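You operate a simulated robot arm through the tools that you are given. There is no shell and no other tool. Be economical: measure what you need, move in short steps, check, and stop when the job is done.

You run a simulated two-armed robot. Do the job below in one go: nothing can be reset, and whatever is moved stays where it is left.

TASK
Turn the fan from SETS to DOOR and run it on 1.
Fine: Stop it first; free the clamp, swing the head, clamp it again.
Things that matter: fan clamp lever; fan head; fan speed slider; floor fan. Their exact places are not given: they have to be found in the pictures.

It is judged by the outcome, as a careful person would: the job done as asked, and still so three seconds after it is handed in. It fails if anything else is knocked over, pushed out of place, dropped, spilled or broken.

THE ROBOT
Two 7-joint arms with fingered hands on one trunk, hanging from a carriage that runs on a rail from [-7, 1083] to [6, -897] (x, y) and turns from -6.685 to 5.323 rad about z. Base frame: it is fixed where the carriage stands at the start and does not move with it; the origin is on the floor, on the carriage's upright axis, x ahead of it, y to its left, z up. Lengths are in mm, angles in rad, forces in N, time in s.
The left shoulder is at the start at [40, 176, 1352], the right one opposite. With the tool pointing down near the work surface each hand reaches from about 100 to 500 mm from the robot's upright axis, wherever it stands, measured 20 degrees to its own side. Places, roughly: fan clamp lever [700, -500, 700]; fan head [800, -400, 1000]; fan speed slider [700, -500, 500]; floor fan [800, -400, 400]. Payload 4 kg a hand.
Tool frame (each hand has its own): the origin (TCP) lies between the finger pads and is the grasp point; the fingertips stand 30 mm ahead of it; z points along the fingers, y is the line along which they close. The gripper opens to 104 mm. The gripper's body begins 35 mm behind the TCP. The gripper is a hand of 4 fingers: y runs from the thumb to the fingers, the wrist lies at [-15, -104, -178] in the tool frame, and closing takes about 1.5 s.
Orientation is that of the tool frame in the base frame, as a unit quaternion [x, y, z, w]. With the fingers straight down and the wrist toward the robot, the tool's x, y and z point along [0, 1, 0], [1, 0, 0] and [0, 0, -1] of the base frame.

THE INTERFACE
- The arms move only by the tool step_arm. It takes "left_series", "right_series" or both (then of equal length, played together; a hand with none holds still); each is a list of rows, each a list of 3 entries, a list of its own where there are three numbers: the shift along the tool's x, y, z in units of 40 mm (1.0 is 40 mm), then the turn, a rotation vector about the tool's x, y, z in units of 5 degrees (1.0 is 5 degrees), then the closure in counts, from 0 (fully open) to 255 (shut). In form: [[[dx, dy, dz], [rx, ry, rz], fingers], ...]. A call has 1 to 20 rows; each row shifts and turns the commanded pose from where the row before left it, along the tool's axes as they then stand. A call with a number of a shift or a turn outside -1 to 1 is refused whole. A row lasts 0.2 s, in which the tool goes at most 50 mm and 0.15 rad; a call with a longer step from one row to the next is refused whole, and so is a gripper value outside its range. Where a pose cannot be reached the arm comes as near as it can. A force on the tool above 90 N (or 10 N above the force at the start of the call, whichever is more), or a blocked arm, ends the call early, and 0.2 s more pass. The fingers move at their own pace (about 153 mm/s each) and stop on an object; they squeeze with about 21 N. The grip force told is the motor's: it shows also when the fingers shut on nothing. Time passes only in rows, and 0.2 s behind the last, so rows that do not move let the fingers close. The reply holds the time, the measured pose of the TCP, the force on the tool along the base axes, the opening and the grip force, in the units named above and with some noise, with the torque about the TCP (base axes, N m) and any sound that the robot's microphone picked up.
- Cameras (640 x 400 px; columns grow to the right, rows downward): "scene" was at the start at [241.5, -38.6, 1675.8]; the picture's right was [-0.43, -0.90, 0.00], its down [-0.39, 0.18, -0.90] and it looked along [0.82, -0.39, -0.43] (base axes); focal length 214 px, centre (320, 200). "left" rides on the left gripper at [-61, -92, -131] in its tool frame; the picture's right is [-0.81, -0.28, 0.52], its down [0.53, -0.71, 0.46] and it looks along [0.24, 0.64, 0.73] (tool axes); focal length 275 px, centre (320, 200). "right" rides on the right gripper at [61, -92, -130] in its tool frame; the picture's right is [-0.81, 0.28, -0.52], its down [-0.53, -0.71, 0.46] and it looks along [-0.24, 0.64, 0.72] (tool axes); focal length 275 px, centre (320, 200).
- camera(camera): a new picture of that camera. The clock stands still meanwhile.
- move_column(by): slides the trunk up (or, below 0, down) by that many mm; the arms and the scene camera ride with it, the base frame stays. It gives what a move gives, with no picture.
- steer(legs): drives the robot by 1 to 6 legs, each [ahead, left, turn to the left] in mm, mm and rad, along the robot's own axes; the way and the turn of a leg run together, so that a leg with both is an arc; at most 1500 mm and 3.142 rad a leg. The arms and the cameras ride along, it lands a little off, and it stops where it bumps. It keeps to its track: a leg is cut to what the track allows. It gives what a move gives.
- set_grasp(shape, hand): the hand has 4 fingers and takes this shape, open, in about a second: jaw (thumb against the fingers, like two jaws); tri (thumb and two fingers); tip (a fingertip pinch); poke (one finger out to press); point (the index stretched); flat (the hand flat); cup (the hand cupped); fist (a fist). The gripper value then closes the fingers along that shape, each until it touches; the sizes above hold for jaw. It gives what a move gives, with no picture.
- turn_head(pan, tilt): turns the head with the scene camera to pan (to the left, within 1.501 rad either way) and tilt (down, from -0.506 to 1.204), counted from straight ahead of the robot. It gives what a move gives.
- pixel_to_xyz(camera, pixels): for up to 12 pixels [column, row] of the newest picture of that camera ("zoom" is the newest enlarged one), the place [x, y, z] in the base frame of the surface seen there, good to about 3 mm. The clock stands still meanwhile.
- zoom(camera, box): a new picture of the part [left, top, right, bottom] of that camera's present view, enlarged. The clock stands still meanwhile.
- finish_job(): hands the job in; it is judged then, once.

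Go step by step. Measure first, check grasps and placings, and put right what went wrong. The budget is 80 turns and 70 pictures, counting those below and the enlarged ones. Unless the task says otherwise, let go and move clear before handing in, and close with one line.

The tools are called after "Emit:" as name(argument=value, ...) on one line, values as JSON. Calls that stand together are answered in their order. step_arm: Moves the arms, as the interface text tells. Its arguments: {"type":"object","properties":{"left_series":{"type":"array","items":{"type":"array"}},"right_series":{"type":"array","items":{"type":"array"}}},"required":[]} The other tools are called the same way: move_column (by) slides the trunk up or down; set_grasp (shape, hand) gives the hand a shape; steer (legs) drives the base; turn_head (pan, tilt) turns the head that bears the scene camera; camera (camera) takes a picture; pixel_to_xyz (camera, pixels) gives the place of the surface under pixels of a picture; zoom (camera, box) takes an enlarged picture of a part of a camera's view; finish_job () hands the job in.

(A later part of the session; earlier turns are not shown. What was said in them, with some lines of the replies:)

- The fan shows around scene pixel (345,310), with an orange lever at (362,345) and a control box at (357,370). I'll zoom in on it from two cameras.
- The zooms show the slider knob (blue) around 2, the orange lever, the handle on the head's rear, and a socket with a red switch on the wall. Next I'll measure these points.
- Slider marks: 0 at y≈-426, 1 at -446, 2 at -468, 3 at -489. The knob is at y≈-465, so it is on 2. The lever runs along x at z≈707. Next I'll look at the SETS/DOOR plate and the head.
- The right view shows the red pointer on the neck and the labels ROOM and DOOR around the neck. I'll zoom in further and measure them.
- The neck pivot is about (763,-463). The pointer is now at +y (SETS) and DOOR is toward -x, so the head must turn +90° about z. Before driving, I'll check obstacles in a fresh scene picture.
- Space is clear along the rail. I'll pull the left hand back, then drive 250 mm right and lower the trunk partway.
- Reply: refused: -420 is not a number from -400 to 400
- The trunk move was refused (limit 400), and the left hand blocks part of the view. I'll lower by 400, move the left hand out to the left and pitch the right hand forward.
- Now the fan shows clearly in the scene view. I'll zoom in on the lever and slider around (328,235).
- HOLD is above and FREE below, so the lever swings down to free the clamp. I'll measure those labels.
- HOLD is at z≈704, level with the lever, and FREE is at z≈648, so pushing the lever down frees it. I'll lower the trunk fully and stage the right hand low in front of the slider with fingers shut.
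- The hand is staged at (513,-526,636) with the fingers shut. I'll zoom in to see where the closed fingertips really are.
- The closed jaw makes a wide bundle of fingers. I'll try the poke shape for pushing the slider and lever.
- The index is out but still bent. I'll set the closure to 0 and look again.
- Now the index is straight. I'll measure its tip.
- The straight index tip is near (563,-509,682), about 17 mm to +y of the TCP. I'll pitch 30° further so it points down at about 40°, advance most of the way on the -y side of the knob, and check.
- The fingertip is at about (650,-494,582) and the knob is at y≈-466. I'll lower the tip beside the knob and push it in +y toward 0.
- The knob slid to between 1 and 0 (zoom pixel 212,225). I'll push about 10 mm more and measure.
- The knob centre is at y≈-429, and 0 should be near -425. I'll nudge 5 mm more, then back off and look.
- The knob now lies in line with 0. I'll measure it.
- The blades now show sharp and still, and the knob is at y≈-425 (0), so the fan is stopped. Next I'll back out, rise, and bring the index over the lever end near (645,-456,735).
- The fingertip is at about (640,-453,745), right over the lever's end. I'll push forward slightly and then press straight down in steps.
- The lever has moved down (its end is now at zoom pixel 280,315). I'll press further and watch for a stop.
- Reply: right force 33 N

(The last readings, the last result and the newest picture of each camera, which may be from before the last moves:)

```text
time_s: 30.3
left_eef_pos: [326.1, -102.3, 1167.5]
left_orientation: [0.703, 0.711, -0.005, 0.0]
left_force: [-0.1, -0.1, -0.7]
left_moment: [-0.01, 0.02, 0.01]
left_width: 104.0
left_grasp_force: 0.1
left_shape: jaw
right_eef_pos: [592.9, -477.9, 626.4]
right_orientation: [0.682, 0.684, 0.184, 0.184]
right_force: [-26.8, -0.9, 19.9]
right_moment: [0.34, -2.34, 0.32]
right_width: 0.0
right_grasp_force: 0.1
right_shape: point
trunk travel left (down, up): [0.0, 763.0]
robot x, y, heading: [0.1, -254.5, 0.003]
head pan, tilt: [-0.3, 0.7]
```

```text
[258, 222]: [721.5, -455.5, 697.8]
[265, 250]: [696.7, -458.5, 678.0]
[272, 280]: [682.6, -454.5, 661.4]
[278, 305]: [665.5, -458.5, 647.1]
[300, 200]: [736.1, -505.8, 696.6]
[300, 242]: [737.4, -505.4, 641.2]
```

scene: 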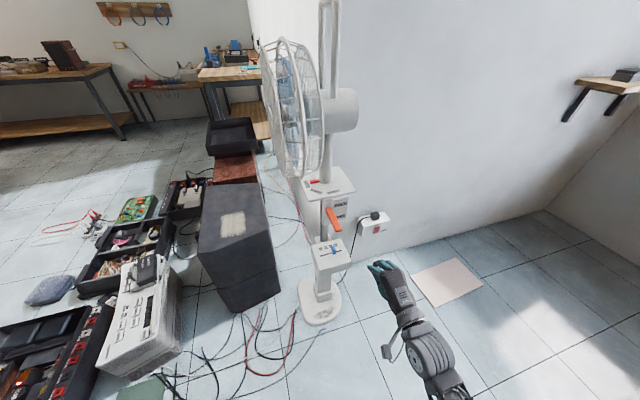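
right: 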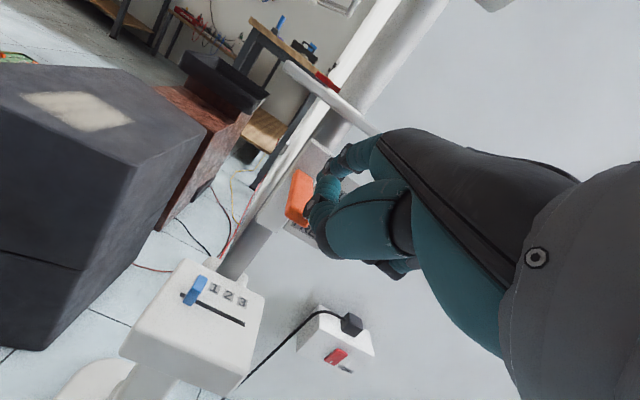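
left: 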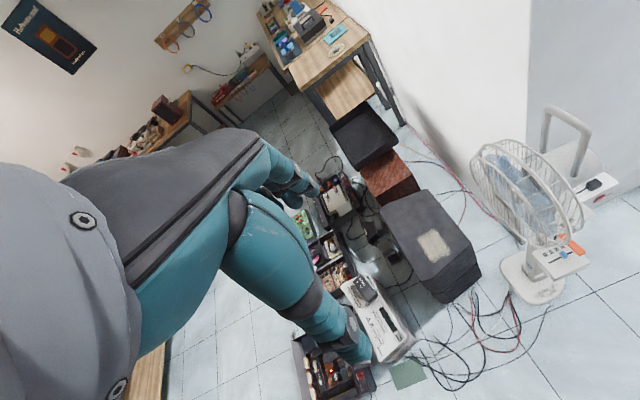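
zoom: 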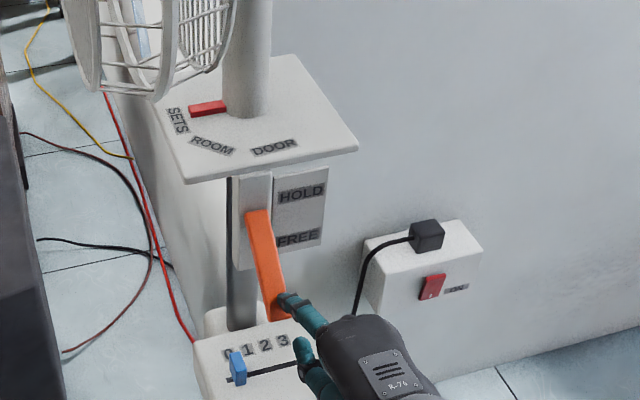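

The lever is about 42° down on the FREE mark, and the force rose to ~33 N at a stop, so the clamp is free. I'll back off, raise the trunk, and measure the handle and grille.

Emit:
step_arm(right_series=[[[0, 0.3, -0.52], [0, 0, 0], 0], [[0, -0.81, -0.47], [0, 0, 0], 0], [[0, -0.81, -0.47], [0, 0, 0], 0], [[0, -0.81, -0.47], [0, 0, 0], 0], [[0, -0.81, -0.47], [0, 0, 0], 0], [[0, 0, 0], [0, 0, 0], 0]])

Emit:
move_column(by=340)

Emit:
camera(camera="scene")

Emit:
zoom(camera="scene", box=[250, 60, 390, 260])

```text
time_s: 31.7
left_eef_pos: [330.2, -102.0, 1169.0]
left_orientation: [0.703, 0.711, -0.004, 0.001]
left_force: [1.3, 0.0, 0.0]
left_moment: [0.01, 0.02, -0.02]
left_width: 103.9
left_grasp_force: 0.1
left_shape: jaw
right_eef_pos: [458.3, -477.5, 641.7]
right_orientation: [0.682, 0.684, 0.183, 0.183]
right_force: [-0.3, -0.4, 0.4]
right_moment: [0.04, -0.01, 0.02]
right_width: 0.0
right_grasp_force: 0.0
right_shape: point
right hand out of reach, approached as far as the arm can: row 5
trunk travel left (down, up): [0.0, 763.0]
robot x, y, heading: [-0.8, -257.0, 0.007]
head pan, tilt: [-0.3, 0.7]
```

```text
time_s: 35.0
left_eef_pos: [328.8, -99.8, 1508.3]
left_orientation: [0.704, 0.711, -0.006, 0.002]
left_force: [-0.2, -0.2, -0.5]
left_moment: [-0.02, -0.02, 0.0]
left_width: 103.5
left_grasp_force: 0.0
left_shape: jaw
right_eef_pos: [455.0, -477.6, 980.6]
right_orientation: [0.682, 0.684, 0.183, 0.183]
right_force: [0.4, -0.1, 0.4]
right_moment: [0.02, -0.03, -0.02]
right_width: 0.0
right_grasp_force: 0.0
right_shape: point
trunk travel left (down, up): [-340.0, 423.0]
robot x, y, heading: [2.6, -257.5, 0.007]
head pan, tilt: [-0.3, 0.7]
```

```text
37 pictures are left
```

scene: 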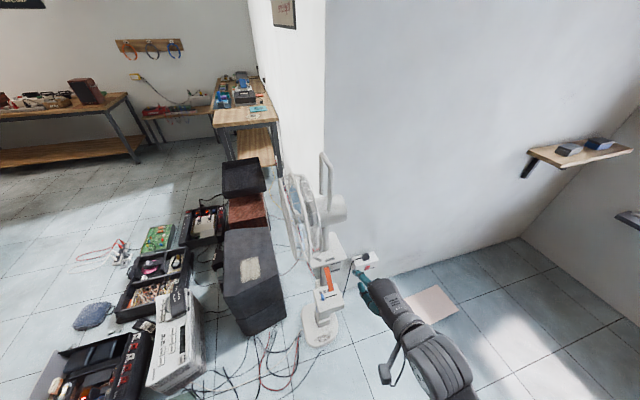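

```text
2.00 times, centred on (320, 160) of scene
```

zoom: 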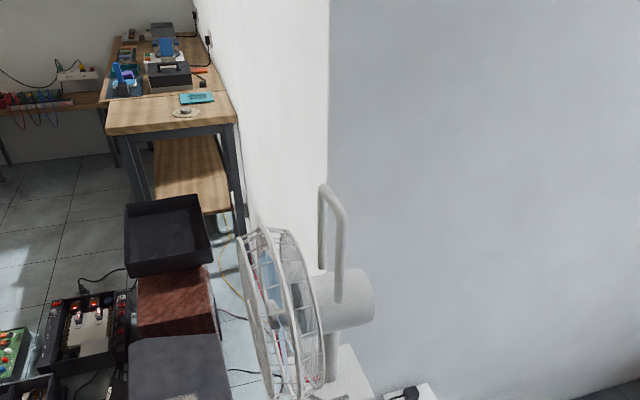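

Emit:
zoom(camera="scene", box=[270, 140, 360, 250])

Emit:
pixel_to_xyz(camera="zoom", pixels=[[363, 110], [375, 80], [335, 55], [365, 200], [230, 145], [283, 150], [250, 300], [320, 330], [352, 62], [255, 150]])

```text
3.64 times, centred on (315, 195) of scene
```

zoom: 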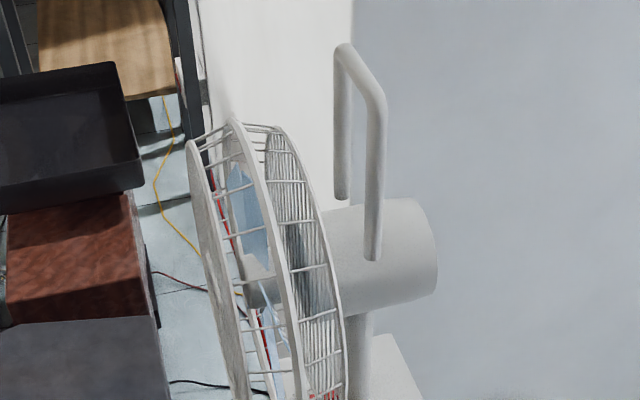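

```text
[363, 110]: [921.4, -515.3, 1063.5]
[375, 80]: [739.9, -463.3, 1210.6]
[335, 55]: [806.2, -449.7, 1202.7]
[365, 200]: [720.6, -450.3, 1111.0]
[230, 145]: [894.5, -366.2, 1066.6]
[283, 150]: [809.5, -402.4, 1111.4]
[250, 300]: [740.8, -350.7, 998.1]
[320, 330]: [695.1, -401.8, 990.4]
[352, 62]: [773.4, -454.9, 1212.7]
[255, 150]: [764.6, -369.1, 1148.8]
```

The handle's near leg is around (727,-457), z 1065–1213; the grille tops out at about z 1150. I'll raise the hand, pitch it a further 20°, and approach above the grille to a point just short of the handle.

Emit:
step_arm(right_series=[[[0, 0.45, -0.785], [0, 0, 0], 0], [[0, 0.45, -0.785], [0, 0, 0], 0], [[0, 0.45, -0.785], [0, 0, 0], 0], [[0, 0.45, -0.785], [0, 0, 0], 0], [[0, 0.45, -0.785], [0, 0, 0], 0], [[0, 0, 0], [1, 0, 0], 0], [[0, 0, 0], [1, 0, 0], 0], [[0, 0, 0], [1, 0, 0], 0], [[0, 0, 0], [1, 0, 0], 0], [[0.2, 0.92, 0.16], [0, 0, 0], 0], [[0.2, 0.92, 0.16], [0, 0, 0], 0], [[0.2, 0.92, 0.16], [0, 0, 0], 0], [[0.2, 0.92, 0.16], [0, 0, 0], 0], [[0, 0, 0], [0, 0, 0], 0]])

Emit:
turn_head(pan=-0.3, tilt=0.6)

Emit:
zoom(camera="scene", box=[260, 120, 400, 280])

```text
time_s: 38.0
left_eef_pos: [328.8, -101.4, 1508.6]
left_orientation: [0.703, 0.711, -0.004, 0.002]
left_force: [0.2, -0.6, 0.4]
left_moment: [0.01, -0.02, 0.03]
left_width: 103.7
left_grasp_force: 0.1
left_shape: jaw
right_eef_pos: [638.3, -442.4, 1151.4]
right_orientation: [0.703, 0.705, 0.062, 0.061]
right_force: [0.0, 0.6, -0.7]
right_moment: [-0.01, -0.01, 0.02]
right_width: 0.1
right_grasp_force: 0.0
right_shape: point
right hand out of reach, approached as far as the arm can: row 1, 2, 3
trunk travel left (down, up): [-340.0, 423.0]
robot x, y, heading: [1.8, -257.2, 0.004]
head pan, tilt: [-0.3, 0.7]
```

```text
time_s: 38.7
left_eef_pos: [328.1, -101.1, 1507.8]
left_orientation: [0.703, 0.711, -0.004, 0.001]
left_force: [0.4, 0.3, 0.3]
left_moment: [0.0, -0.04, -0.04]
left_width: 103.8
left_grasp_force: 0.0
left_shape: jaw
right_eef_pos: [638.0, -441.4, 1151.9]
right_orientation: [0.703, 0.706, 0.061, 0.061]
right_force: [0.1, -1.1, 0.1]
right_moment: [0.0, 0.03, 0.01]
right_width: 0.2
right_grasp_force: 0.1
right_shape: point
trunk travel left (down, up): [-340.0, 423.0]
robot x, y, heading: [1.6, -256.8, 0.002]
head pan, tilt: [-0.3, 0.6]
```

```text
2.50 times, centred on (330, 200) of scene
```

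zoom: 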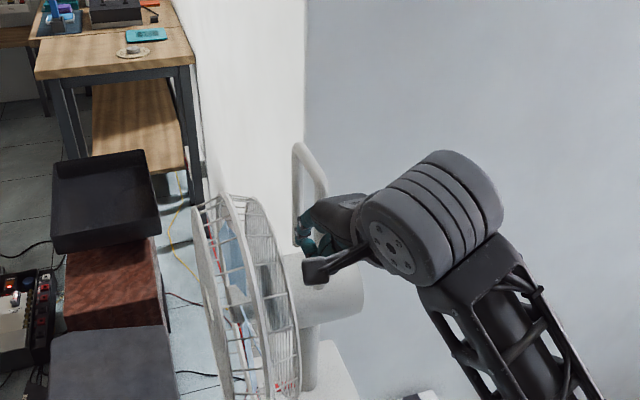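

The wrist blocks the scene view. I'll look from the hand camera and zoom in on the fingertip.

Emit:
camera(camera="right")

Emit:
zoom(camera="scene", box=[350, 160, 430, 250])

```text
33 pictures are left
```

right: 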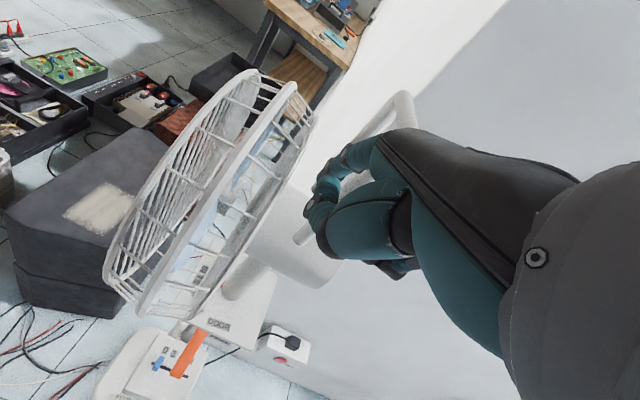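

```text
4.44 times, centred on (390, 205) of scene
```

zoom: 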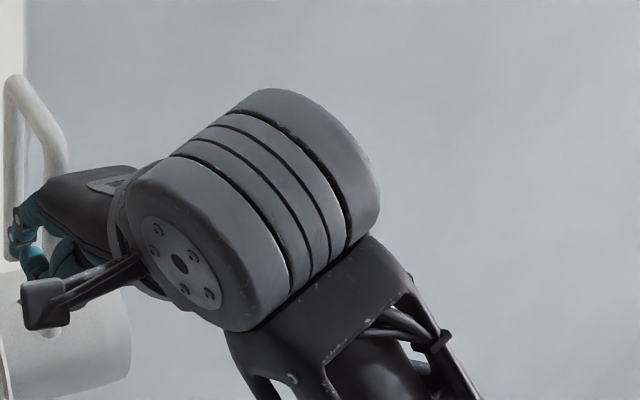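

Emit:
pixel_to_xyz(camera="zoom", pixels=[[14, 250], [18, 232], [30, 265], [40, 200], [55, 250], [100, 200], [40, 115], [62, 150]])

Emit:
pixel_to_xyz(camera="right", pixels=[[322, 180], [335, 165], [360, 150], [304, 235], [310, 212], [400, 110], [350, 185], [330, 240]])

```text
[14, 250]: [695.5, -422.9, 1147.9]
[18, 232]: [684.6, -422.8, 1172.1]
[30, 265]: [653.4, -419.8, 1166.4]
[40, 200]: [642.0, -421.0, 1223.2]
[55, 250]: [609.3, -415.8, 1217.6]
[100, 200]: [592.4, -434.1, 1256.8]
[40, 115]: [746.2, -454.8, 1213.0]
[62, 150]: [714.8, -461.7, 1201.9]
```

```text
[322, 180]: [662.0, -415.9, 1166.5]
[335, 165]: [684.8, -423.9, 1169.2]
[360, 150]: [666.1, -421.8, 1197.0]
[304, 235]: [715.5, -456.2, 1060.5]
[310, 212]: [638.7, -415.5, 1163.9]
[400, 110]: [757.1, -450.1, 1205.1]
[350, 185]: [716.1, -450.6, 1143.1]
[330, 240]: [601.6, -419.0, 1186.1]
```

The tip is at about (698,-423,1150), and the leg's near surface is at (716,-455). I'll move the tip beside the leg at z≈1165 and push in -y about 54 mm.

Emit:
step_arm(right_series=[[[0, 0.525, -0.1], [0, 0, 0], 0], [[0, 0.525, -0.1], [0, 0, 0], 0], [[-0.35, 0, 0], [0, 0, 0], 0], [[-0.35, 0, 0], [0, 0, 0], 0], [[-0.35, 0, 0], [0, 0, 0], 0], [[-0.3, 0, 0], [0, 0, 0], 0], [[0, 0, 0], [0, 0, 0], 0]])

Emit:
camera(camera="right")

Emit:
zoom(camera="scene", box=[260, 120, 400, 280])

```text
time_s: 40.3
left_eef_pos: [328.5, -100.5, 1508.1]
left_orientation: [0.704, 0.711, -0.005, 0.002]
left_force: [-0.7, -0.2, -0.2]
left_moment: [-0.05, -0.01, -0.01]
left_width: 103.9
left_grasp_force: 0.1
left_shape: jaw
right_eef_pos: [677.3, -495.2, 1164.6]
right_orientation: [0.705, 0.704, 0.062, 0.062]
right_force: [0.4, 4.1, -1.4]
right_moment: [-0.07, 0.05, 0.2]
right_width: 0.0
right_grasp_force: 0.0
right_shape: point
trunk travel left (down, up): [-340.0, 423.0]
robot x, y, heading: [0.6, -255.6, 0.005]
head pan, tilt: [-0.3, 0.6]
```

```text
31 pictures are left
```

right: 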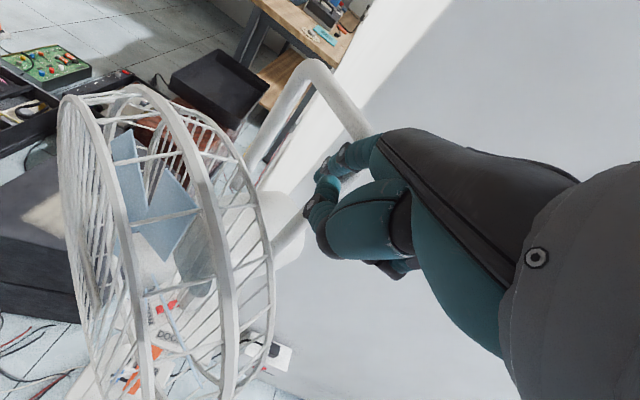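

```text
2.50 times, centred on (330, 200) of scene
```

zoom: 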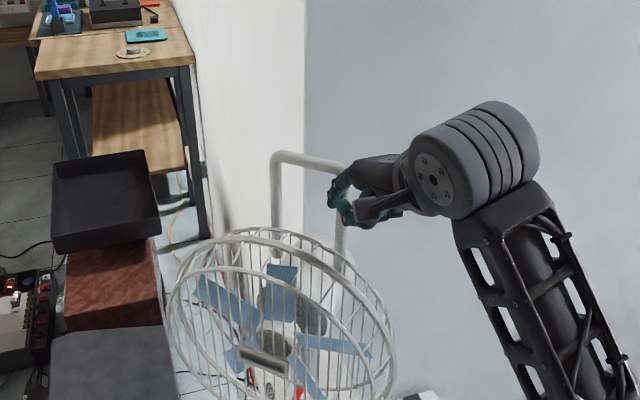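

The head has swung about halfway with only 4 N. I'll measure the handle bar's ends to get the angle.

Emit:
pixel_to_xyz(camera="zoom", pixels=[[285, 154], [310, 157], [335, 165], [275, 200], [340, 240], [300, 395]])

```text
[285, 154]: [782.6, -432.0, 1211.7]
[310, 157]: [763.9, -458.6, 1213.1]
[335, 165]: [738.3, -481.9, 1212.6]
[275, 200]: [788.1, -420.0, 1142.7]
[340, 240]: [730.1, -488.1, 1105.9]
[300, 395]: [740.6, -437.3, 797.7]
```

The bar is at about 48°, so 42° remains. I'll follow the arc: 12 mm ahead and 13 mm right, then 8 and 6, then measure.

Emit:
step_arm(right_series=[[[-0.17, 0.14, 0.025], [0, 0, 0], 0], [[-0.16, 0.15, 0.025], [0, 0, 0], 0], [[-0.13, 0.2, 0.035], [0, 0, 0], 0], [[0, 0, 0], [0, 0, 0], 0]])

Emit:
zoom(camera="scene", box=[260, 120, 400, 280])

Emit:
pixel_to_xyz(camera="zoom", pixels=[[275, 155], [290, 155], [310, 157], [325, 159], [335, 162], [345, 166]])

```text
time_s: 41.3
left_eef_pos: [327.9, -101.1, 1508.2]
left_orientation: [0.704, 0.711, -0.005, 0.0]
left_force: [0.9, 0.4, 0.5]
left_moment: [-0.03, -0.01, 0.0]
left_width: 103.6
left_grasp_force: 0.0
left_shape: jaw
right_eef_pos: [697.0, -512.8, 1166.5]
right_orientation: [0.702, 0.707, 0.062, 0.061]
right_force: [-2.3, 9.5, -1.5]
right_moment: [-0.08, -0.01, 0.59]
right_width: 0.0
right_grasp_force: 0.2
right_shape: point
trunk travel left (down, up): [-340.0, 423.0]
robot x, y, heading: [0.9, -256.8, 0.003]
head pan, tilt: [-0.3, 0.6]
```

```text
2.50 times, centred on (330, 200) of scene
```

zoom: 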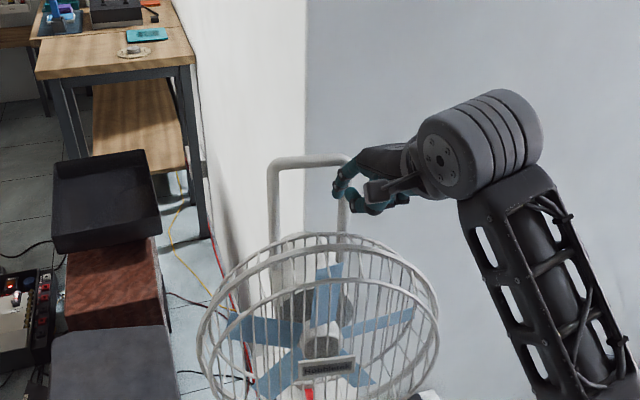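

```text
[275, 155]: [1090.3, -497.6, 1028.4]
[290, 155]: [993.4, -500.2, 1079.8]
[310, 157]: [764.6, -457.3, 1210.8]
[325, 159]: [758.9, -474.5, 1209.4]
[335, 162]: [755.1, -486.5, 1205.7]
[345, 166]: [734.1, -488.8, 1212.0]
```

Emit:
pixel_to_xyz(camera="zoom", pixels=[[278, 163], [285, 162], [300, 160], [310, 160], [320, 160], [330, 160], [310, 390], [309, 398], [273, 200]])

Emit:
camera(camera="right")

```text
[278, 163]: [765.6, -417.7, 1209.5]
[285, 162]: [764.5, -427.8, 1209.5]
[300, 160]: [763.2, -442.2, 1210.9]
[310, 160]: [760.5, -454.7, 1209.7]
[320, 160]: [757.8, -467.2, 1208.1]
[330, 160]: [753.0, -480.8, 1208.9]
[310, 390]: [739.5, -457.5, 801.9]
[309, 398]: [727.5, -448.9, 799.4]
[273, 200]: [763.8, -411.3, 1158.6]
```

```text
28 pictures are left
```

right: 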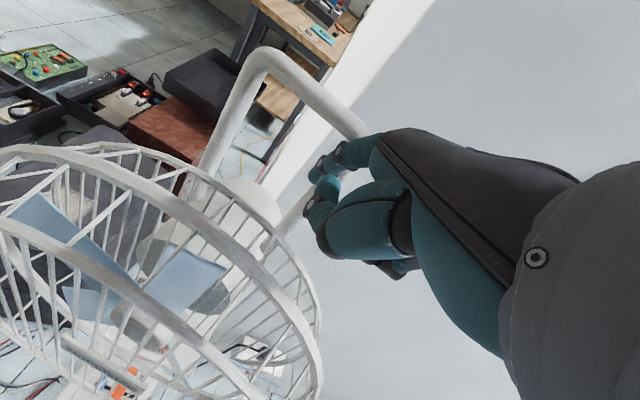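

The bar is now at about 80°. I'll push 6 mm more in +x, then measure the pointer against DOOR.

Emit:
step_arm(right_series=[[[0, 0.08, 0.012], [0, 0, 0], 0], [[0, 0.08, 0.012], [0, 0, 0], 0], [[0, 0, 0], [0, 0, 0], 0]])

Emit:
zoom(camera="scene", box=[290, 150, 390, 300])

```text
time_s: 42.1
left_eef_pos: [327.8, -99.8, 1508.2]
left_orientation: [0.703, 0.711, -0.004, 0.0]
left_force: [-0.5, 0.1, -0.2]
left_moment: [-0.01, 0.0, -0.01]
left_width: 103.7
left_grasp_force: 0.1
left_shape: jaw
right_eef_pos: [703.6, -513.4, 1166.0]
right_orientation: [0.703, 0.706, 0.062, 0.061]
right_force: [-3.8, 7.9, 0.6]
right_moment: [-0.01, -0.04, 0.56]
right_width: 0.2
right_grasp_force: 0.0
right_shape: point
trunk travel left (down, up): [-340.0, 423.0]
robot x, y, heading: [0.7, -254.5, 0.004]
head pan, tilt: [-0.3, 0.6]
```

```text
2.67 times, centred on (340, 225) of scene
```

zoom: 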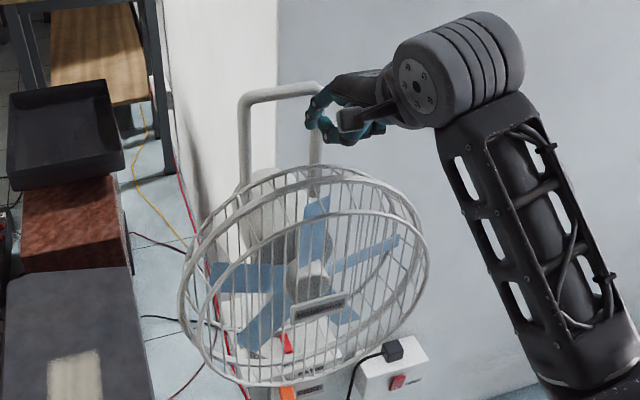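

Emit:
zoom(camera="scene", box=[315, 255, 365, 305])

Emit:
pixel_to_xyz(camera="scene", pixels=[[310, 184], [315, 184], [320, 184], [325, 184], [330, 183], [336, 182]])

```text
8.00 times, centred on (340, 280) of scene
```

zoom: 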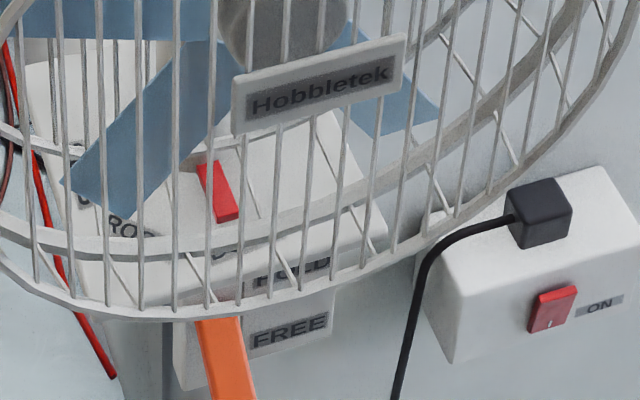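

```text
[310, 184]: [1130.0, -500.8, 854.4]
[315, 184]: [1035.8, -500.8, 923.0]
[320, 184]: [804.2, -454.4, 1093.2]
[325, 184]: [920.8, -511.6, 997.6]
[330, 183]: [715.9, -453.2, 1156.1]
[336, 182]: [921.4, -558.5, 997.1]
```

Emit:
pixel_to_xyz(camera="zoom", pixels=[[206, 172], [232, 195], [233, 215], [217, 217], [222, 172], [196, 168], [255, 280]])

Emit:
zoom(camera="scene", box=[310, 160, 390, 230])

Emit:
pixel_to_xyz(camera="zoom", pixels=[[130, 148], [145, 145], [160, 144], [190, 142], [215, 140], [235, 140]])

```text
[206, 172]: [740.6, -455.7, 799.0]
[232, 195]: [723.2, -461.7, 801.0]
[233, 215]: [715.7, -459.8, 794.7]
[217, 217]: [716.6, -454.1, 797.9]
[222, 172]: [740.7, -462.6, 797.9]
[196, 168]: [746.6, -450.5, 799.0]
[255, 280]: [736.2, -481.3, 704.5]
```

```text
5.71 times, centred on (350, 195) of scene
```

zoom: 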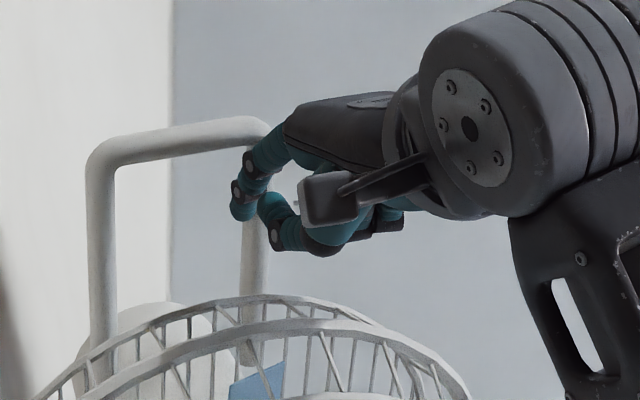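

```text
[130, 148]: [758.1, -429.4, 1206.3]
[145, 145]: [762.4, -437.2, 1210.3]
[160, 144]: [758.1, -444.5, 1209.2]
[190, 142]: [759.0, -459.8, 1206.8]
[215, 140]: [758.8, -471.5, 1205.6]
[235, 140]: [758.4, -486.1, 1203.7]
```

The bar is parallel to y (x≈758 throughout), and the pointer runs along -x at y≈-458 (labels DOOR at -462), so the head is on DOOR. I'll back off the handle, clear of the grille, then lower the trunk to work the lever.

Emit:
step_arm(right_series=[[[0, -0.3, -0.05], [0, 0, 0], 0], [[0, 0.1, -0.98], [0, 0, 0], 0], [[0, -0.95, -0.17], [0, 0, 0], 0], [[0, -0.95, -0.17], [0, 0, 0], 0], [[0, -0.95, -0.17], [0, 0, 0], 0], [[0, -0.95, -0.17], [0, 0, 0], 0], [[0, -0.95, -0.17], [0, 0, 0], 0], [[0, 0, 0], [0, 0, 0], 0]])

Emit:
zoom(camera="scene", box=[270, 140, 400, 320])

```text
time_s: 43.9
left_eef_pos: [329.1, -101.2, 1508.7]
left_orientation: [0.703, 0.711, -0.005, 0.001]
left_force: [0.4, 0.3, -1.5]
left_moment: [-0.02, -0.02, 0.01]
left_width: 103.9
left_grasp_force: 0.1
left_shape: jaw
right_eef_pos: [493.4, -515.8, 1204.9]
right_orientation: [0.703, 0.706, 0.062, 0.062]
right_force: [-0.3, 0.5, 0.1]
right_moment: [-0.01, 0.01, 0.02]
right_width: 96.2
right_grasp_force: 0.1
right_shape: point
trunk travel left (down, up): [-340.0, 423.0]
robot x, y, heading: [4.9, -257.1, 0.01]
head pan, tilt: [-0.3, 0.6]
```

```text
2.22 times, centred on (335, 230) of scene
```

zoom: 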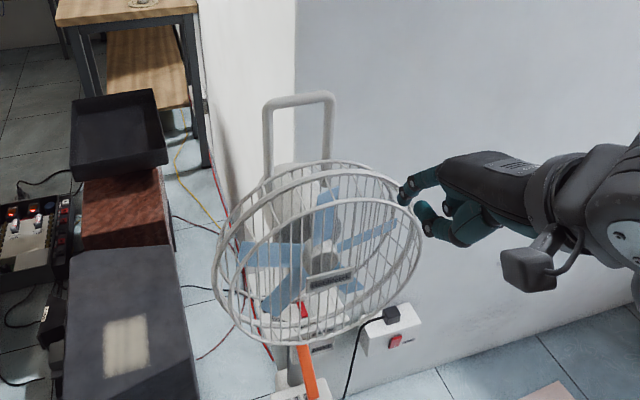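

The head stays on DOOR. I'll lower the trunk, bring the hand down in front of the fan, and turn the index to near horizontal at z≈600, below the lever.

Emit:
move_column(by=-340)

Emit:
step_arm(right_series=[[[0.52, 0.55, 0.1], [0, 0, 0], 0], [[0.52, 0.55, 0.1], [0, 0, 0], 0], [[0, -0.168, 0.952], [0, 0, 0], 0], [[0, -0.168, 0.952], [0, 0, 0], 0], [[0, -0.168, 0.952], [0, 0, 0], 0], [[0, -0.168, 0.952], [0, 0, 0], 0], [[0, -0.168, 0.952], [0, 0, 0], 0], [[0, -0.168, 0.952], [0, 0, 0], 0], [[0, -0.168, 0.952], [0, 0, 0], 0], [[0, -0.168, 0.952], [0, 0, 0], 0], [[0, 0, 0], [-1, 0, 0], 0], [[0, 0, 0], [-1, 0, 0], 0], [[0, 0, 0], [-1, 0, 0], 0], [[0, 0, 0], [-1, 0, 0], 0], [[0, 0, 0], [-1, 0, 0], 0], [[0, 0, 0], [-1, 0, 0], 0], [[0, 0, 0], [-1, 0, 0], 0], [[0, 0, 0], [-1, 0, 0], 0], [[0, 0, 0], [-1, 0, 0], 0], [[0, 0, 0], [-1, 0, 0], 0]])

Emit:
turn_head(pan=-0.3, tilt=0.7)

Emit:
zoom(camera="scene", box=[280, 150, 400, 290])

Emit:
camera(camera="right")

```text
time_s: 47.2
left_eef_pos: [330.0, -101.0, 1168.2]
left_orientation: [0.703, 0.711, -0.005, 0.001]
left_force: [-0.6, -0.1, 0.0]
left_moment: [0.01, -0.01, -0.05]
left_width: 103.8
left_grasp_force: 0.0
left_shape: jaw
right_eef_pos: [494.3, -516.3, 865.5]
right_orientation: [0.703, 0.706, 0.062, 0.061]
right_force: [0.2, -0.3, 0.5]
right_moment: [0.01, 0.01, 0.0]
right_width: 95.9
right_grasp_force: 0.1
right_shape: point
trunk travel left (down, up): [0.0, 763.0]
robot x, y, heading: [1.6, -259.4, 0.001]
head pan, tilt: [-0.3, 0.6]
```

```text
time_s: 51.4
left_eef_pos: [329.1, -101.8, 1167.9]
left_orientation: [0.703, 0.711, -0.005, 0.0]
left_force: [-0.2, -0.4, 0.3]
left_moment: [0.03, -0.03, -0.04]
left_width: 103.5
left_grasp_force: 0.0
left_shape: jaw
right_eef_pos: [536.9, -473.3, 555.5]
right_orientation: [0.611, 0.614, 0.355, 0.353]
right_force: [-0.8, 0.3, 0.4]
right_moment: [-0.04, -0.03, -0.01]
right_width: 96.1
right_grasp_force: 0.1
right_shape: point
trunk travel left (down, up): [0.0, 763.0]
robot x, y, heading: [0.3, -253.3, 0.006]
head pan, tilt: [-0.3, 0.6]
```

```text
time_s: 52.1
left_eef_pos: [328.6, -101.1, 1168.0]
left_orientation: [0.703, 0.711, -0.005, 0.002]
left_force: [0.5, 0.0, 0.3]
left_moment: [-0.02, 0.0, 0.01]
left_width: 103.7
left_grasp_force: 0.1
left_shape: jaw
right_eef_pos: [539.3, -474.8, 555.9]
right_orientation: [0.612, 0.613, 0.354, 0.352]
right_force: [0.2, 0.6, 0.3]
right_moment: [0.01, -0.01, -0.02]
right_width: 96.0
right_grasp_force: 0.0
right_shape: point
trunk travel left (down, up): [0.0, 763.0]
robot x, y, heading: [-2.1, -257.3, 0.004]
head pan, tilt: [-0.3, 0.7]
```

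```text
2.86 times, centred on (340, 220) of scene
```

zoom: 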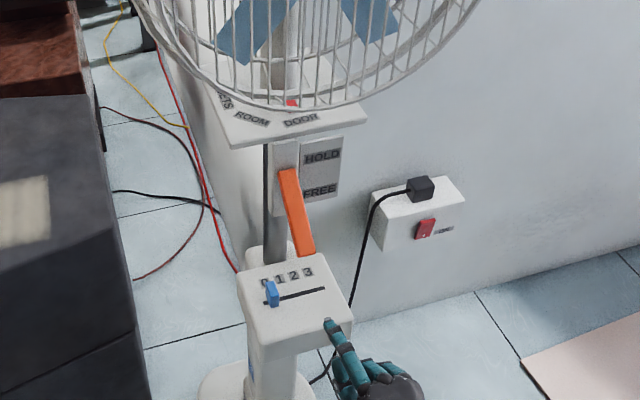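

```text
22 pictures are left
```

right: 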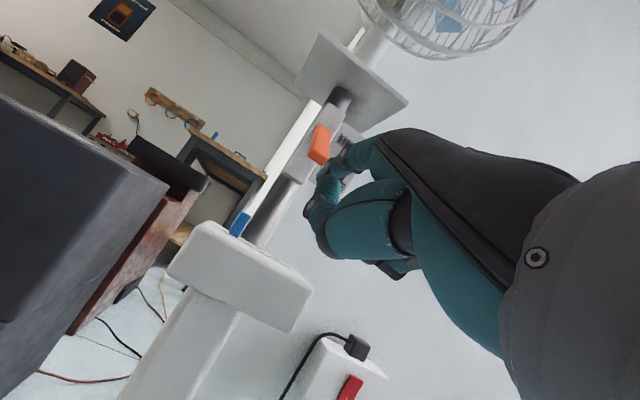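

Emit:
pixel_to_xyz(camera="zoom", pixels=[[327, 324], [333, 335], [308, 250], [303, 225], [288, 175], [300, 254], [340, 370], [272, 290]])

Emit:
pixel_to_xyz(camera="right", pixels=[[310, 158], [322, 165], [340, 168], [318, 140], [327, 130], [308, 205], [330, 185]])

```text
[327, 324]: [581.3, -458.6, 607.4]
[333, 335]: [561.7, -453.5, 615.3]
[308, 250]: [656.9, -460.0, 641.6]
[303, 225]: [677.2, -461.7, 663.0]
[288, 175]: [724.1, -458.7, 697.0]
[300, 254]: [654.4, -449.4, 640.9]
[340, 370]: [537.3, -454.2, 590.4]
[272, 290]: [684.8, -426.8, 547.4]
```

```text
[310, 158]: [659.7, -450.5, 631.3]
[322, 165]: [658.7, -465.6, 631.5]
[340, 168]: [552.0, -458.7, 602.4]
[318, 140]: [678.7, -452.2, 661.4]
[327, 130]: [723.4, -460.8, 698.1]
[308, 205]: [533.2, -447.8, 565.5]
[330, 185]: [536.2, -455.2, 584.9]
```

The fingertip is at about (585,-457,603) and the lever's end is at about (657,-457,640). I'll lower 20 mm, slide under the lever and lift.

Emit:
step_arm(right_series=[[[0, -0.433, 0.25], [0, 0, 0], 0], [[0, 0.39, 0.67], [0, 0, 0], 0], [[0, 0.39, 0.67], [0, 0, 0], 0], [[0, 0.39, 0.67], [0, 0, 0], 0], [[0, 0, 0], [0, 0, 0], 0], [[0, 0.433, -0.25], [0, 0, 0], 0], [[0, 0.433, -0.25], [0, 0, 0], 0], [[0, 0.433, -0.25], [0, 0, 0], 0], [[0, 0, 0], [0, 0, 0], 0]])

Emit:
zoom(camera="scene", box=[280, 150, 400, 290])

```text
time_s: 54.1
left_eef_pos: [329.4, -101.7, 1168.0]
left_orientation: [0.703, 0.711, -0.004, 0.001]
left_force: [0.3, 0.1, 0.8]
left_moment: [0.02, 0.03, -0.02]
left_width: 103.8
left_grasp_force: 0.0
left_shape: jaw
right_eef_pos: [631.8, -473.6, 597.2]
right_orientation: [0.611, 0.613, 0.355, 0.353]
right_force: [-0.1, -0.7, 0.2]
right_moment: [-0.02, -0.02, 0.02]
right_width: 96.1
right_grasp_force: 0.1
right_shape: point
trunk travel left (down, up): [0.0, 763.0]
robot x, y, heading: [0.6, -252.1, -0.0]
head pan, tilt: [-0.3, 0.7]
```

```text
2.86 times, centred on (340, 220) of scene
```

zoom: 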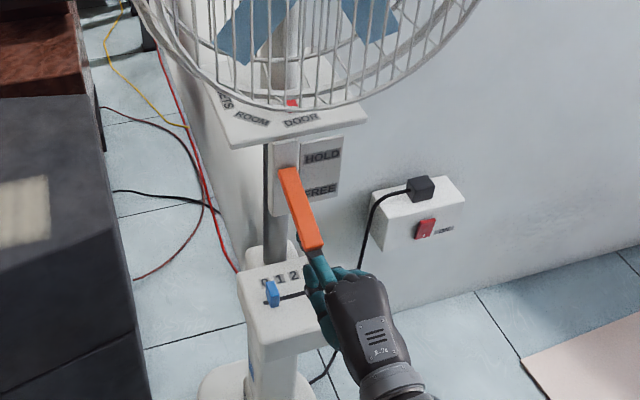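

The lever is rising on the finger. I'll lift another 45 mm.

Emit:
step_arm(right_series=[[[0, 0.325, -0.19], [0, 0, 0], 0], [[0, 0.325, -0.19], [0, 0, 0], 0], [[0, 0.325, -0.19], [0, 0, 0], 0], [[0, 0, 0], [0, 0, 0], 0]])

Emit:
zoom(camera="scene", box=[280, 150, 400, 290])

Emit:
pixel_to_xyz(camera="zoom", pixels=[[286, 174], [292, 190], [300, 210], [308, 230], [315, 240], [310, 250]])

```text
time_s: 55.1
left_eef_pos: [328.0, -101.0, 1168.4]
left_orientation: [0.704, 0.71, -0.005, 0.001]
left_force: [-0.6, 0.0, -0.1]
left_moment: [0.0, -0.02, 0.01]
left_width: 104.0
left_grasp_force: 0.1
left_shape: jaw
right_eef_pos: [629.6, -472.9, 637.2]
right_orientation: [0.612, 0.615, 0.352, 0.351]
right_force: [2.3, -0.4, -18.6]
right_moment: [-0.23, 0.26, -0.07]
right_width: 96.2
right_grasp_force: 0.0
right_shape: point
trunk travel left (down, up): [0.0, 763.0]
robot x, y, heading: [4.2, -253.8, 0.008]
head pan, tilt: [-0.3, 0.7]
```

```text
2.86 times, centred on (340, 220) of scene
```

zoom: 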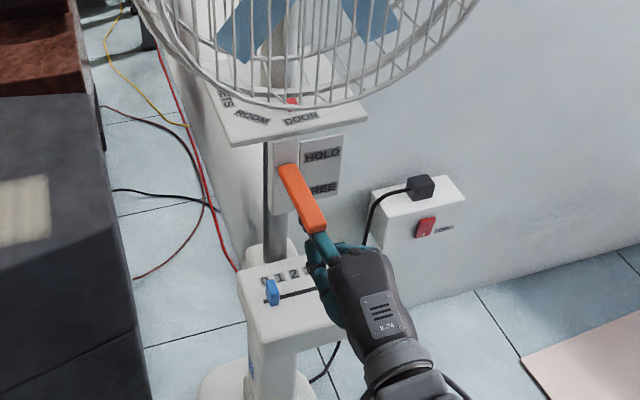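

```text
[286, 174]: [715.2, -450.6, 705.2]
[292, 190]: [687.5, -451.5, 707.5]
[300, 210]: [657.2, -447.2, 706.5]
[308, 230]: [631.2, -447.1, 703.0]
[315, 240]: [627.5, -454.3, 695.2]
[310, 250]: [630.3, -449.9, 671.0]
```

The lever is level again at z≈706, resting against its stop with 18 N, so it is on HOLD. I'll back out and reposition the finger on the +y side of the knob.

Emit:
step_arm(right_series=[[[0, -0.54, 0.31], [0, 0, 0], 0], [[0, -0.5, -0.87], [0, 0, 0], 0], [[0, -0.5, -0.87], [0, 0, 0], 0], [[0, -0.5, -0.87], [0, 0, 0], 0], [[0.22, 0, 0], [1, 0, 0], 0], [[0.22, 0, 0], [1, 0, 0], 0], [[0.22, 0, 0], [1, 0, 0], 0], [[0.22, 0, 0], [1, 0, 0], 0], [[0.22, 0, 0], [1, 0, 0], 0], [[0.22, 0, 0], [1, 0, 0], 0], [[0, 0.355, 0.735], [0, 0, 0], 0], [[0, 0.355, 0.735], [0, 0, 0], 0], [[0, 0.355, 0.735], [0, 0, 0], 0], [[0, 0, 0], [0, 0, 0], 0]])

Emit:
zoom(camera="scene", box=[290, 170, 390, 290])

Emit:
pixel_to_xyz(camera="zoom", pixels=[[290, 190], [310, 230], [271, 305], [330, 340]])

```text
time_s: 58.1
left_eef_pos: [328.0, -101.4, 1167.5]
left_orientation: [0.703, 0.711, -0.004, 0.001]
left_force: [-0.4, 0.1, 0.4]
left_moment: [-0.03, -0.03, 0.01]
left_width: 103.7
left_grasp_force: 0.0
left_shape: jaw
right_eef_pos: [591.4, -421.0, 559.8]
right_orientation: [0.682, 0.684, 0.184, 0.182]
right_force: [-0.9, 0.5, 0.0]
right_moment: [-0.02, 0.01, 0.03]
right_width: 96.2
right_grasp_force: 0.1
right_shape: point
trunk travel left (down, up): [0.0, 763.0]
robot x, y, heading: [2.7, -259.2, 0.004]
head pan, tilt: [-0.3, 0.7]
```

```text
3.33 times, centred on (340, 230) of scene
```

zoom: 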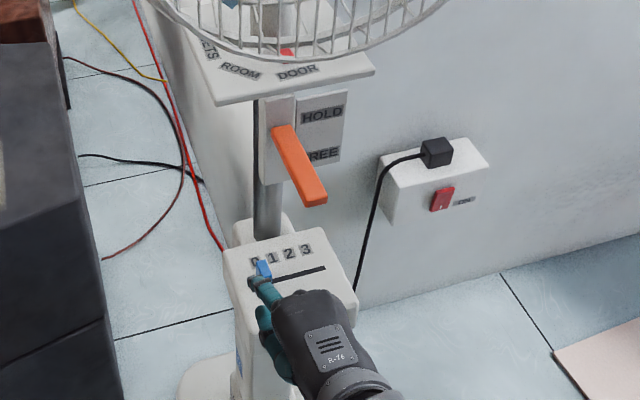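

```text
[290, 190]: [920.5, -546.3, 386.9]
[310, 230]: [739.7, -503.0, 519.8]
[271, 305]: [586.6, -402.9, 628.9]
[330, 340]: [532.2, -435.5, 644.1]
```

The lever stays up. The fingertip is at y≈-402, to the left of the knob; I'll lower it and push toward 1 in a short first step.

Emit:
step_arm(right_series=[[[0, 0.07, 0.68], [0, 0, 0], 0], [[0, 0.07, 0.68], [0, 0, 0], 0], [[-0.24, 0, 0], [0, 0, 0], 0], [[-0.24, 0, 0], [0, 0, 0], 0], [[-0.24, 0, 0], [0, 0, 0], 0], [[0, 0, 0], [0, 0, 0], 0]])

Emit:
zoom(camera="scene", box=[310, 215, 370, 275])

Emit:
pixel_to_xyz(camera="zoom", pixels=[[225, 175], [235, 175], [245, 175], [225, 195], [240, 195], [255, 195]])

```text
time_s: 59.5
left_eef_pos: [328.1, -100.6, 1168.9]
left_orientation: [0.703, 0.711, -0.005, 0.001]
left_force: [0.8, 0.3, 0.0]
left_moment: [-0.02, 0.0, -0.01]
left_width: 103.9
left_grasp_force: 0.1
left_shape: jaw
right_eef_pos: [622.9, -450.1, 517.4]
right_orientation: [0.682, 0.684, 0.183, 0.183]
right_force: [0.1, 0.0, -0.4]
right_moment: [-0.02, -0.03, 0.0]
right_width: 0.0
right_grasp_force: 0.0
right_shape: point
trunk travel left (down, up): [0.0, 763.0]
robot x, y, heading: [3.3, -256.0, 0.008]
head pan, tilt: [-0.3, 0.7]
```

```text
6.67 times, centred on (340, 245) of scene
```

zoom: 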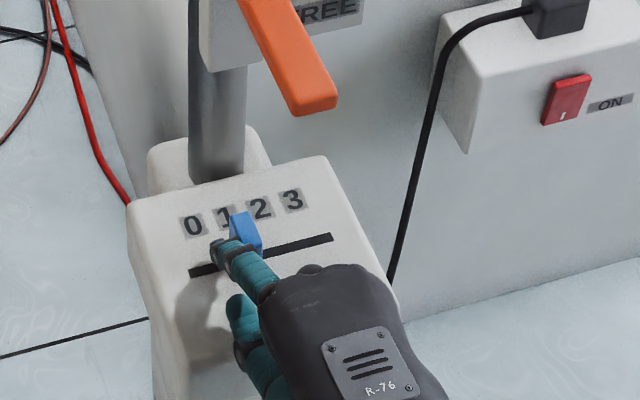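

```text
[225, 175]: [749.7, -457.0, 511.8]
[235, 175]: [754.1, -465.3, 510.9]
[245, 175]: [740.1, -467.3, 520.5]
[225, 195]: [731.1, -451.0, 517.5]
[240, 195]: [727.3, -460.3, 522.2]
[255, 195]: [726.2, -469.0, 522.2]
```

Emit:
pixel_to_xyz(camera="zoom", pixels=[[235, 218], [247, 216], [242, 222], [250, 225], [256, 235], [258, 245], [222, 220], [192, 225], [260, 210], [190, 272], [330, 238]])

```text
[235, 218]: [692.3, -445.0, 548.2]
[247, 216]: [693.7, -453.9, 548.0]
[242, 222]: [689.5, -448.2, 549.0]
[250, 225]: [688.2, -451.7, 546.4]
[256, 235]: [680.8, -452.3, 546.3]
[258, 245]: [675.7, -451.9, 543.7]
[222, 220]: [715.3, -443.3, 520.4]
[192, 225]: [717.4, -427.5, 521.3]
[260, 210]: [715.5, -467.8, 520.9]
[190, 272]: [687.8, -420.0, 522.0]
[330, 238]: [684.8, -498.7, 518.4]
```

The knob's faces are at y≈-443 and -452, so its centre is about -447, in line with 1. I'll back the finger off to the left and out, then check everything.

Emit:
step_arm(right_series=[[[0.3, 0, 0], [0, 0, 0], 0], [[0, -0.2, -0.9], [0, 0, 0], 0], [[0, -0.4, -0.9], [0, 0, 0], 0], [[0, -0.81, -0.47], [0, 0, 0], 0], [[0, -0.81, -0.47], [0, 0, 0], 0], [[-0.9, 0, 0], [0, 0, 0], 0], [[-0.9, 0, 0], [0, 0, 0], 0], [[-0.9, 0, 0], [0, 0, 0], 0], [[-0.9, 0, 0], [0, 0, 0], 0], [[0, 0, 0], [0, 0, 0], 0]])

Emit:
zoom(camera="scene", box=[300, 190, 370, 275])

Emit:
pixel_to_xyz(camera="zoom", pixels=[[320, 110], [340, 150], [278, 250], [285, 250], [290, 250], [300, 270], [270, 240], [280, 260]])

Emit:
camera(camera="scene")

```text
time_s: 61.7
left_eef_pos: [329.2, -100.5, 1169.1]
left_orientation: [0.703, 0.711, -0.005, 0.0]
left_force: [0.6, 0.1, 0.6]
left_moment: [0.0, -0.02, 0.03]
left_width: 103.9
left_grasp_force: 0.0
left_shape: jaw
right_eef_pos: [492.2, -579.3, 567.8]
right_orientation: [0.682, 0.684, 0.184, 0.182]
right_force: [0.8, 0.6, 0.3]
right_moment: [-0.02, -0.04, -0.02]
right_width: 0.1
right_grasp_force: 0.1
right_shape: point
trunk travel left (down, up): [0.0, 763.0]
robot x, y, heading: [1.1, -255.2, 0.002]
head pan, tilt: [-0.3, 0.7]
```

```text
4.71 times, centred on (335, 232) of scene
```

zoom: 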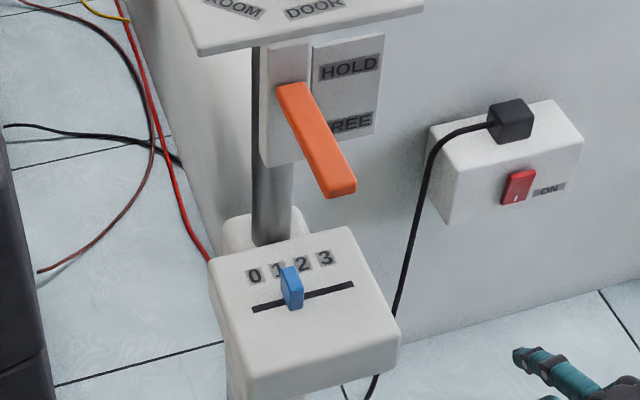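

```text
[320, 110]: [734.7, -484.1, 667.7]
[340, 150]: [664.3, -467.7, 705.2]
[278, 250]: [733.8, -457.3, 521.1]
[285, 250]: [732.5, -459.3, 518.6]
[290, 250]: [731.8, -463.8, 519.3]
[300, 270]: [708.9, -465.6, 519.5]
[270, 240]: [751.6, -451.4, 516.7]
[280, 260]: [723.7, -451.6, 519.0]
```

```text
16 pictures are left
```

scene: 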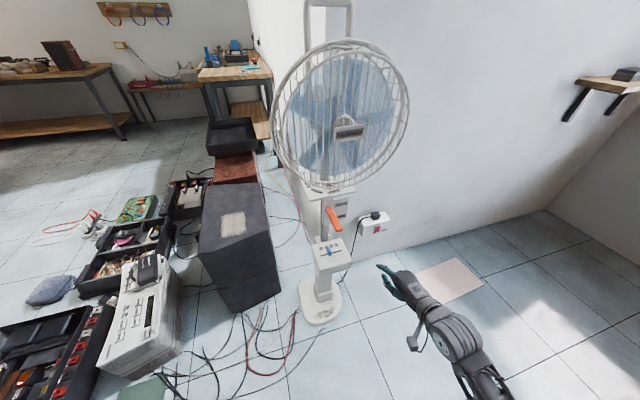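

The blades are blurred, so the fan is running, and the knob sits at 1. As a last check, I'll measure the knob, lever and pointer.

Emit:
zoom(camera="scene", box=[305, 170, 365, 270])

Emit:
pixel_to_xyz(camera="scene", pixels=[[326, 246], [327, 249], [328, 252], [329, 249], [330, 211], [335, 221], [339, 229]])

```text
4.00 times, centred on (335, 220) of scene
```

zoom: 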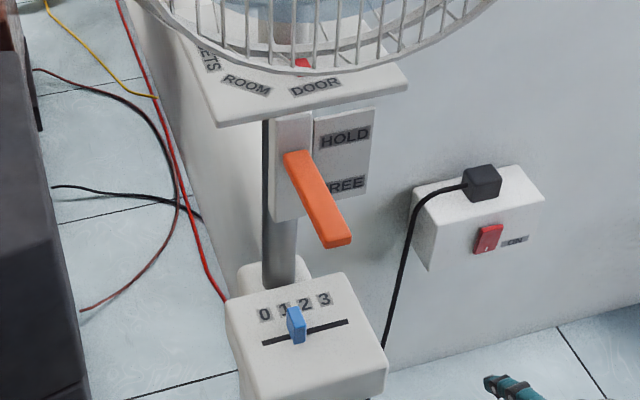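

```text
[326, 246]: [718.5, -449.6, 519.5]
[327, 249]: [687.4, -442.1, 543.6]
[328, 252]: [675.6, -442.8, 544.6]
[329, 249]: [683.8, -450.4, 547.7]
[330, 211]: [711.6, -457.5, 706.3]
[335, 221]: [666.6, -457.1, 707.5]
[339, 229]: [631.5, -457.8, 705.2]
```

Emit:
pixel_to_xyz(camera="zoom", pixels=[[298, 62], [303, 64], [309, 66], [316, 87], [296, 92], [336, 82]])

```text
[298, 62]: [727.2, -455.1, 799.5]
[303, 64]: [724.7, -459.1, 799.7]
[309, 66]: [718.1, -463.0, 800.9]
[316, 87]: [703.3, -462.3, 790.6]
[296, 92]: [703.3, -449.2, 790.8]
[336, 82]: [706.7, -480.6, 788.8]
```

The pointer tip is centred at y≈-459 and DOOR at about -463, so they line up. The lever is level on HOLD, the knob is on 1, the blades are turning and the hands are clear, so I'm handing in.

Emit:
finish_job()

```text
The job is handed in.
```

The fan was stopped, turned from SETS to DOOR and clamped again on HOLD; it is now running on 1, with both hands clear.
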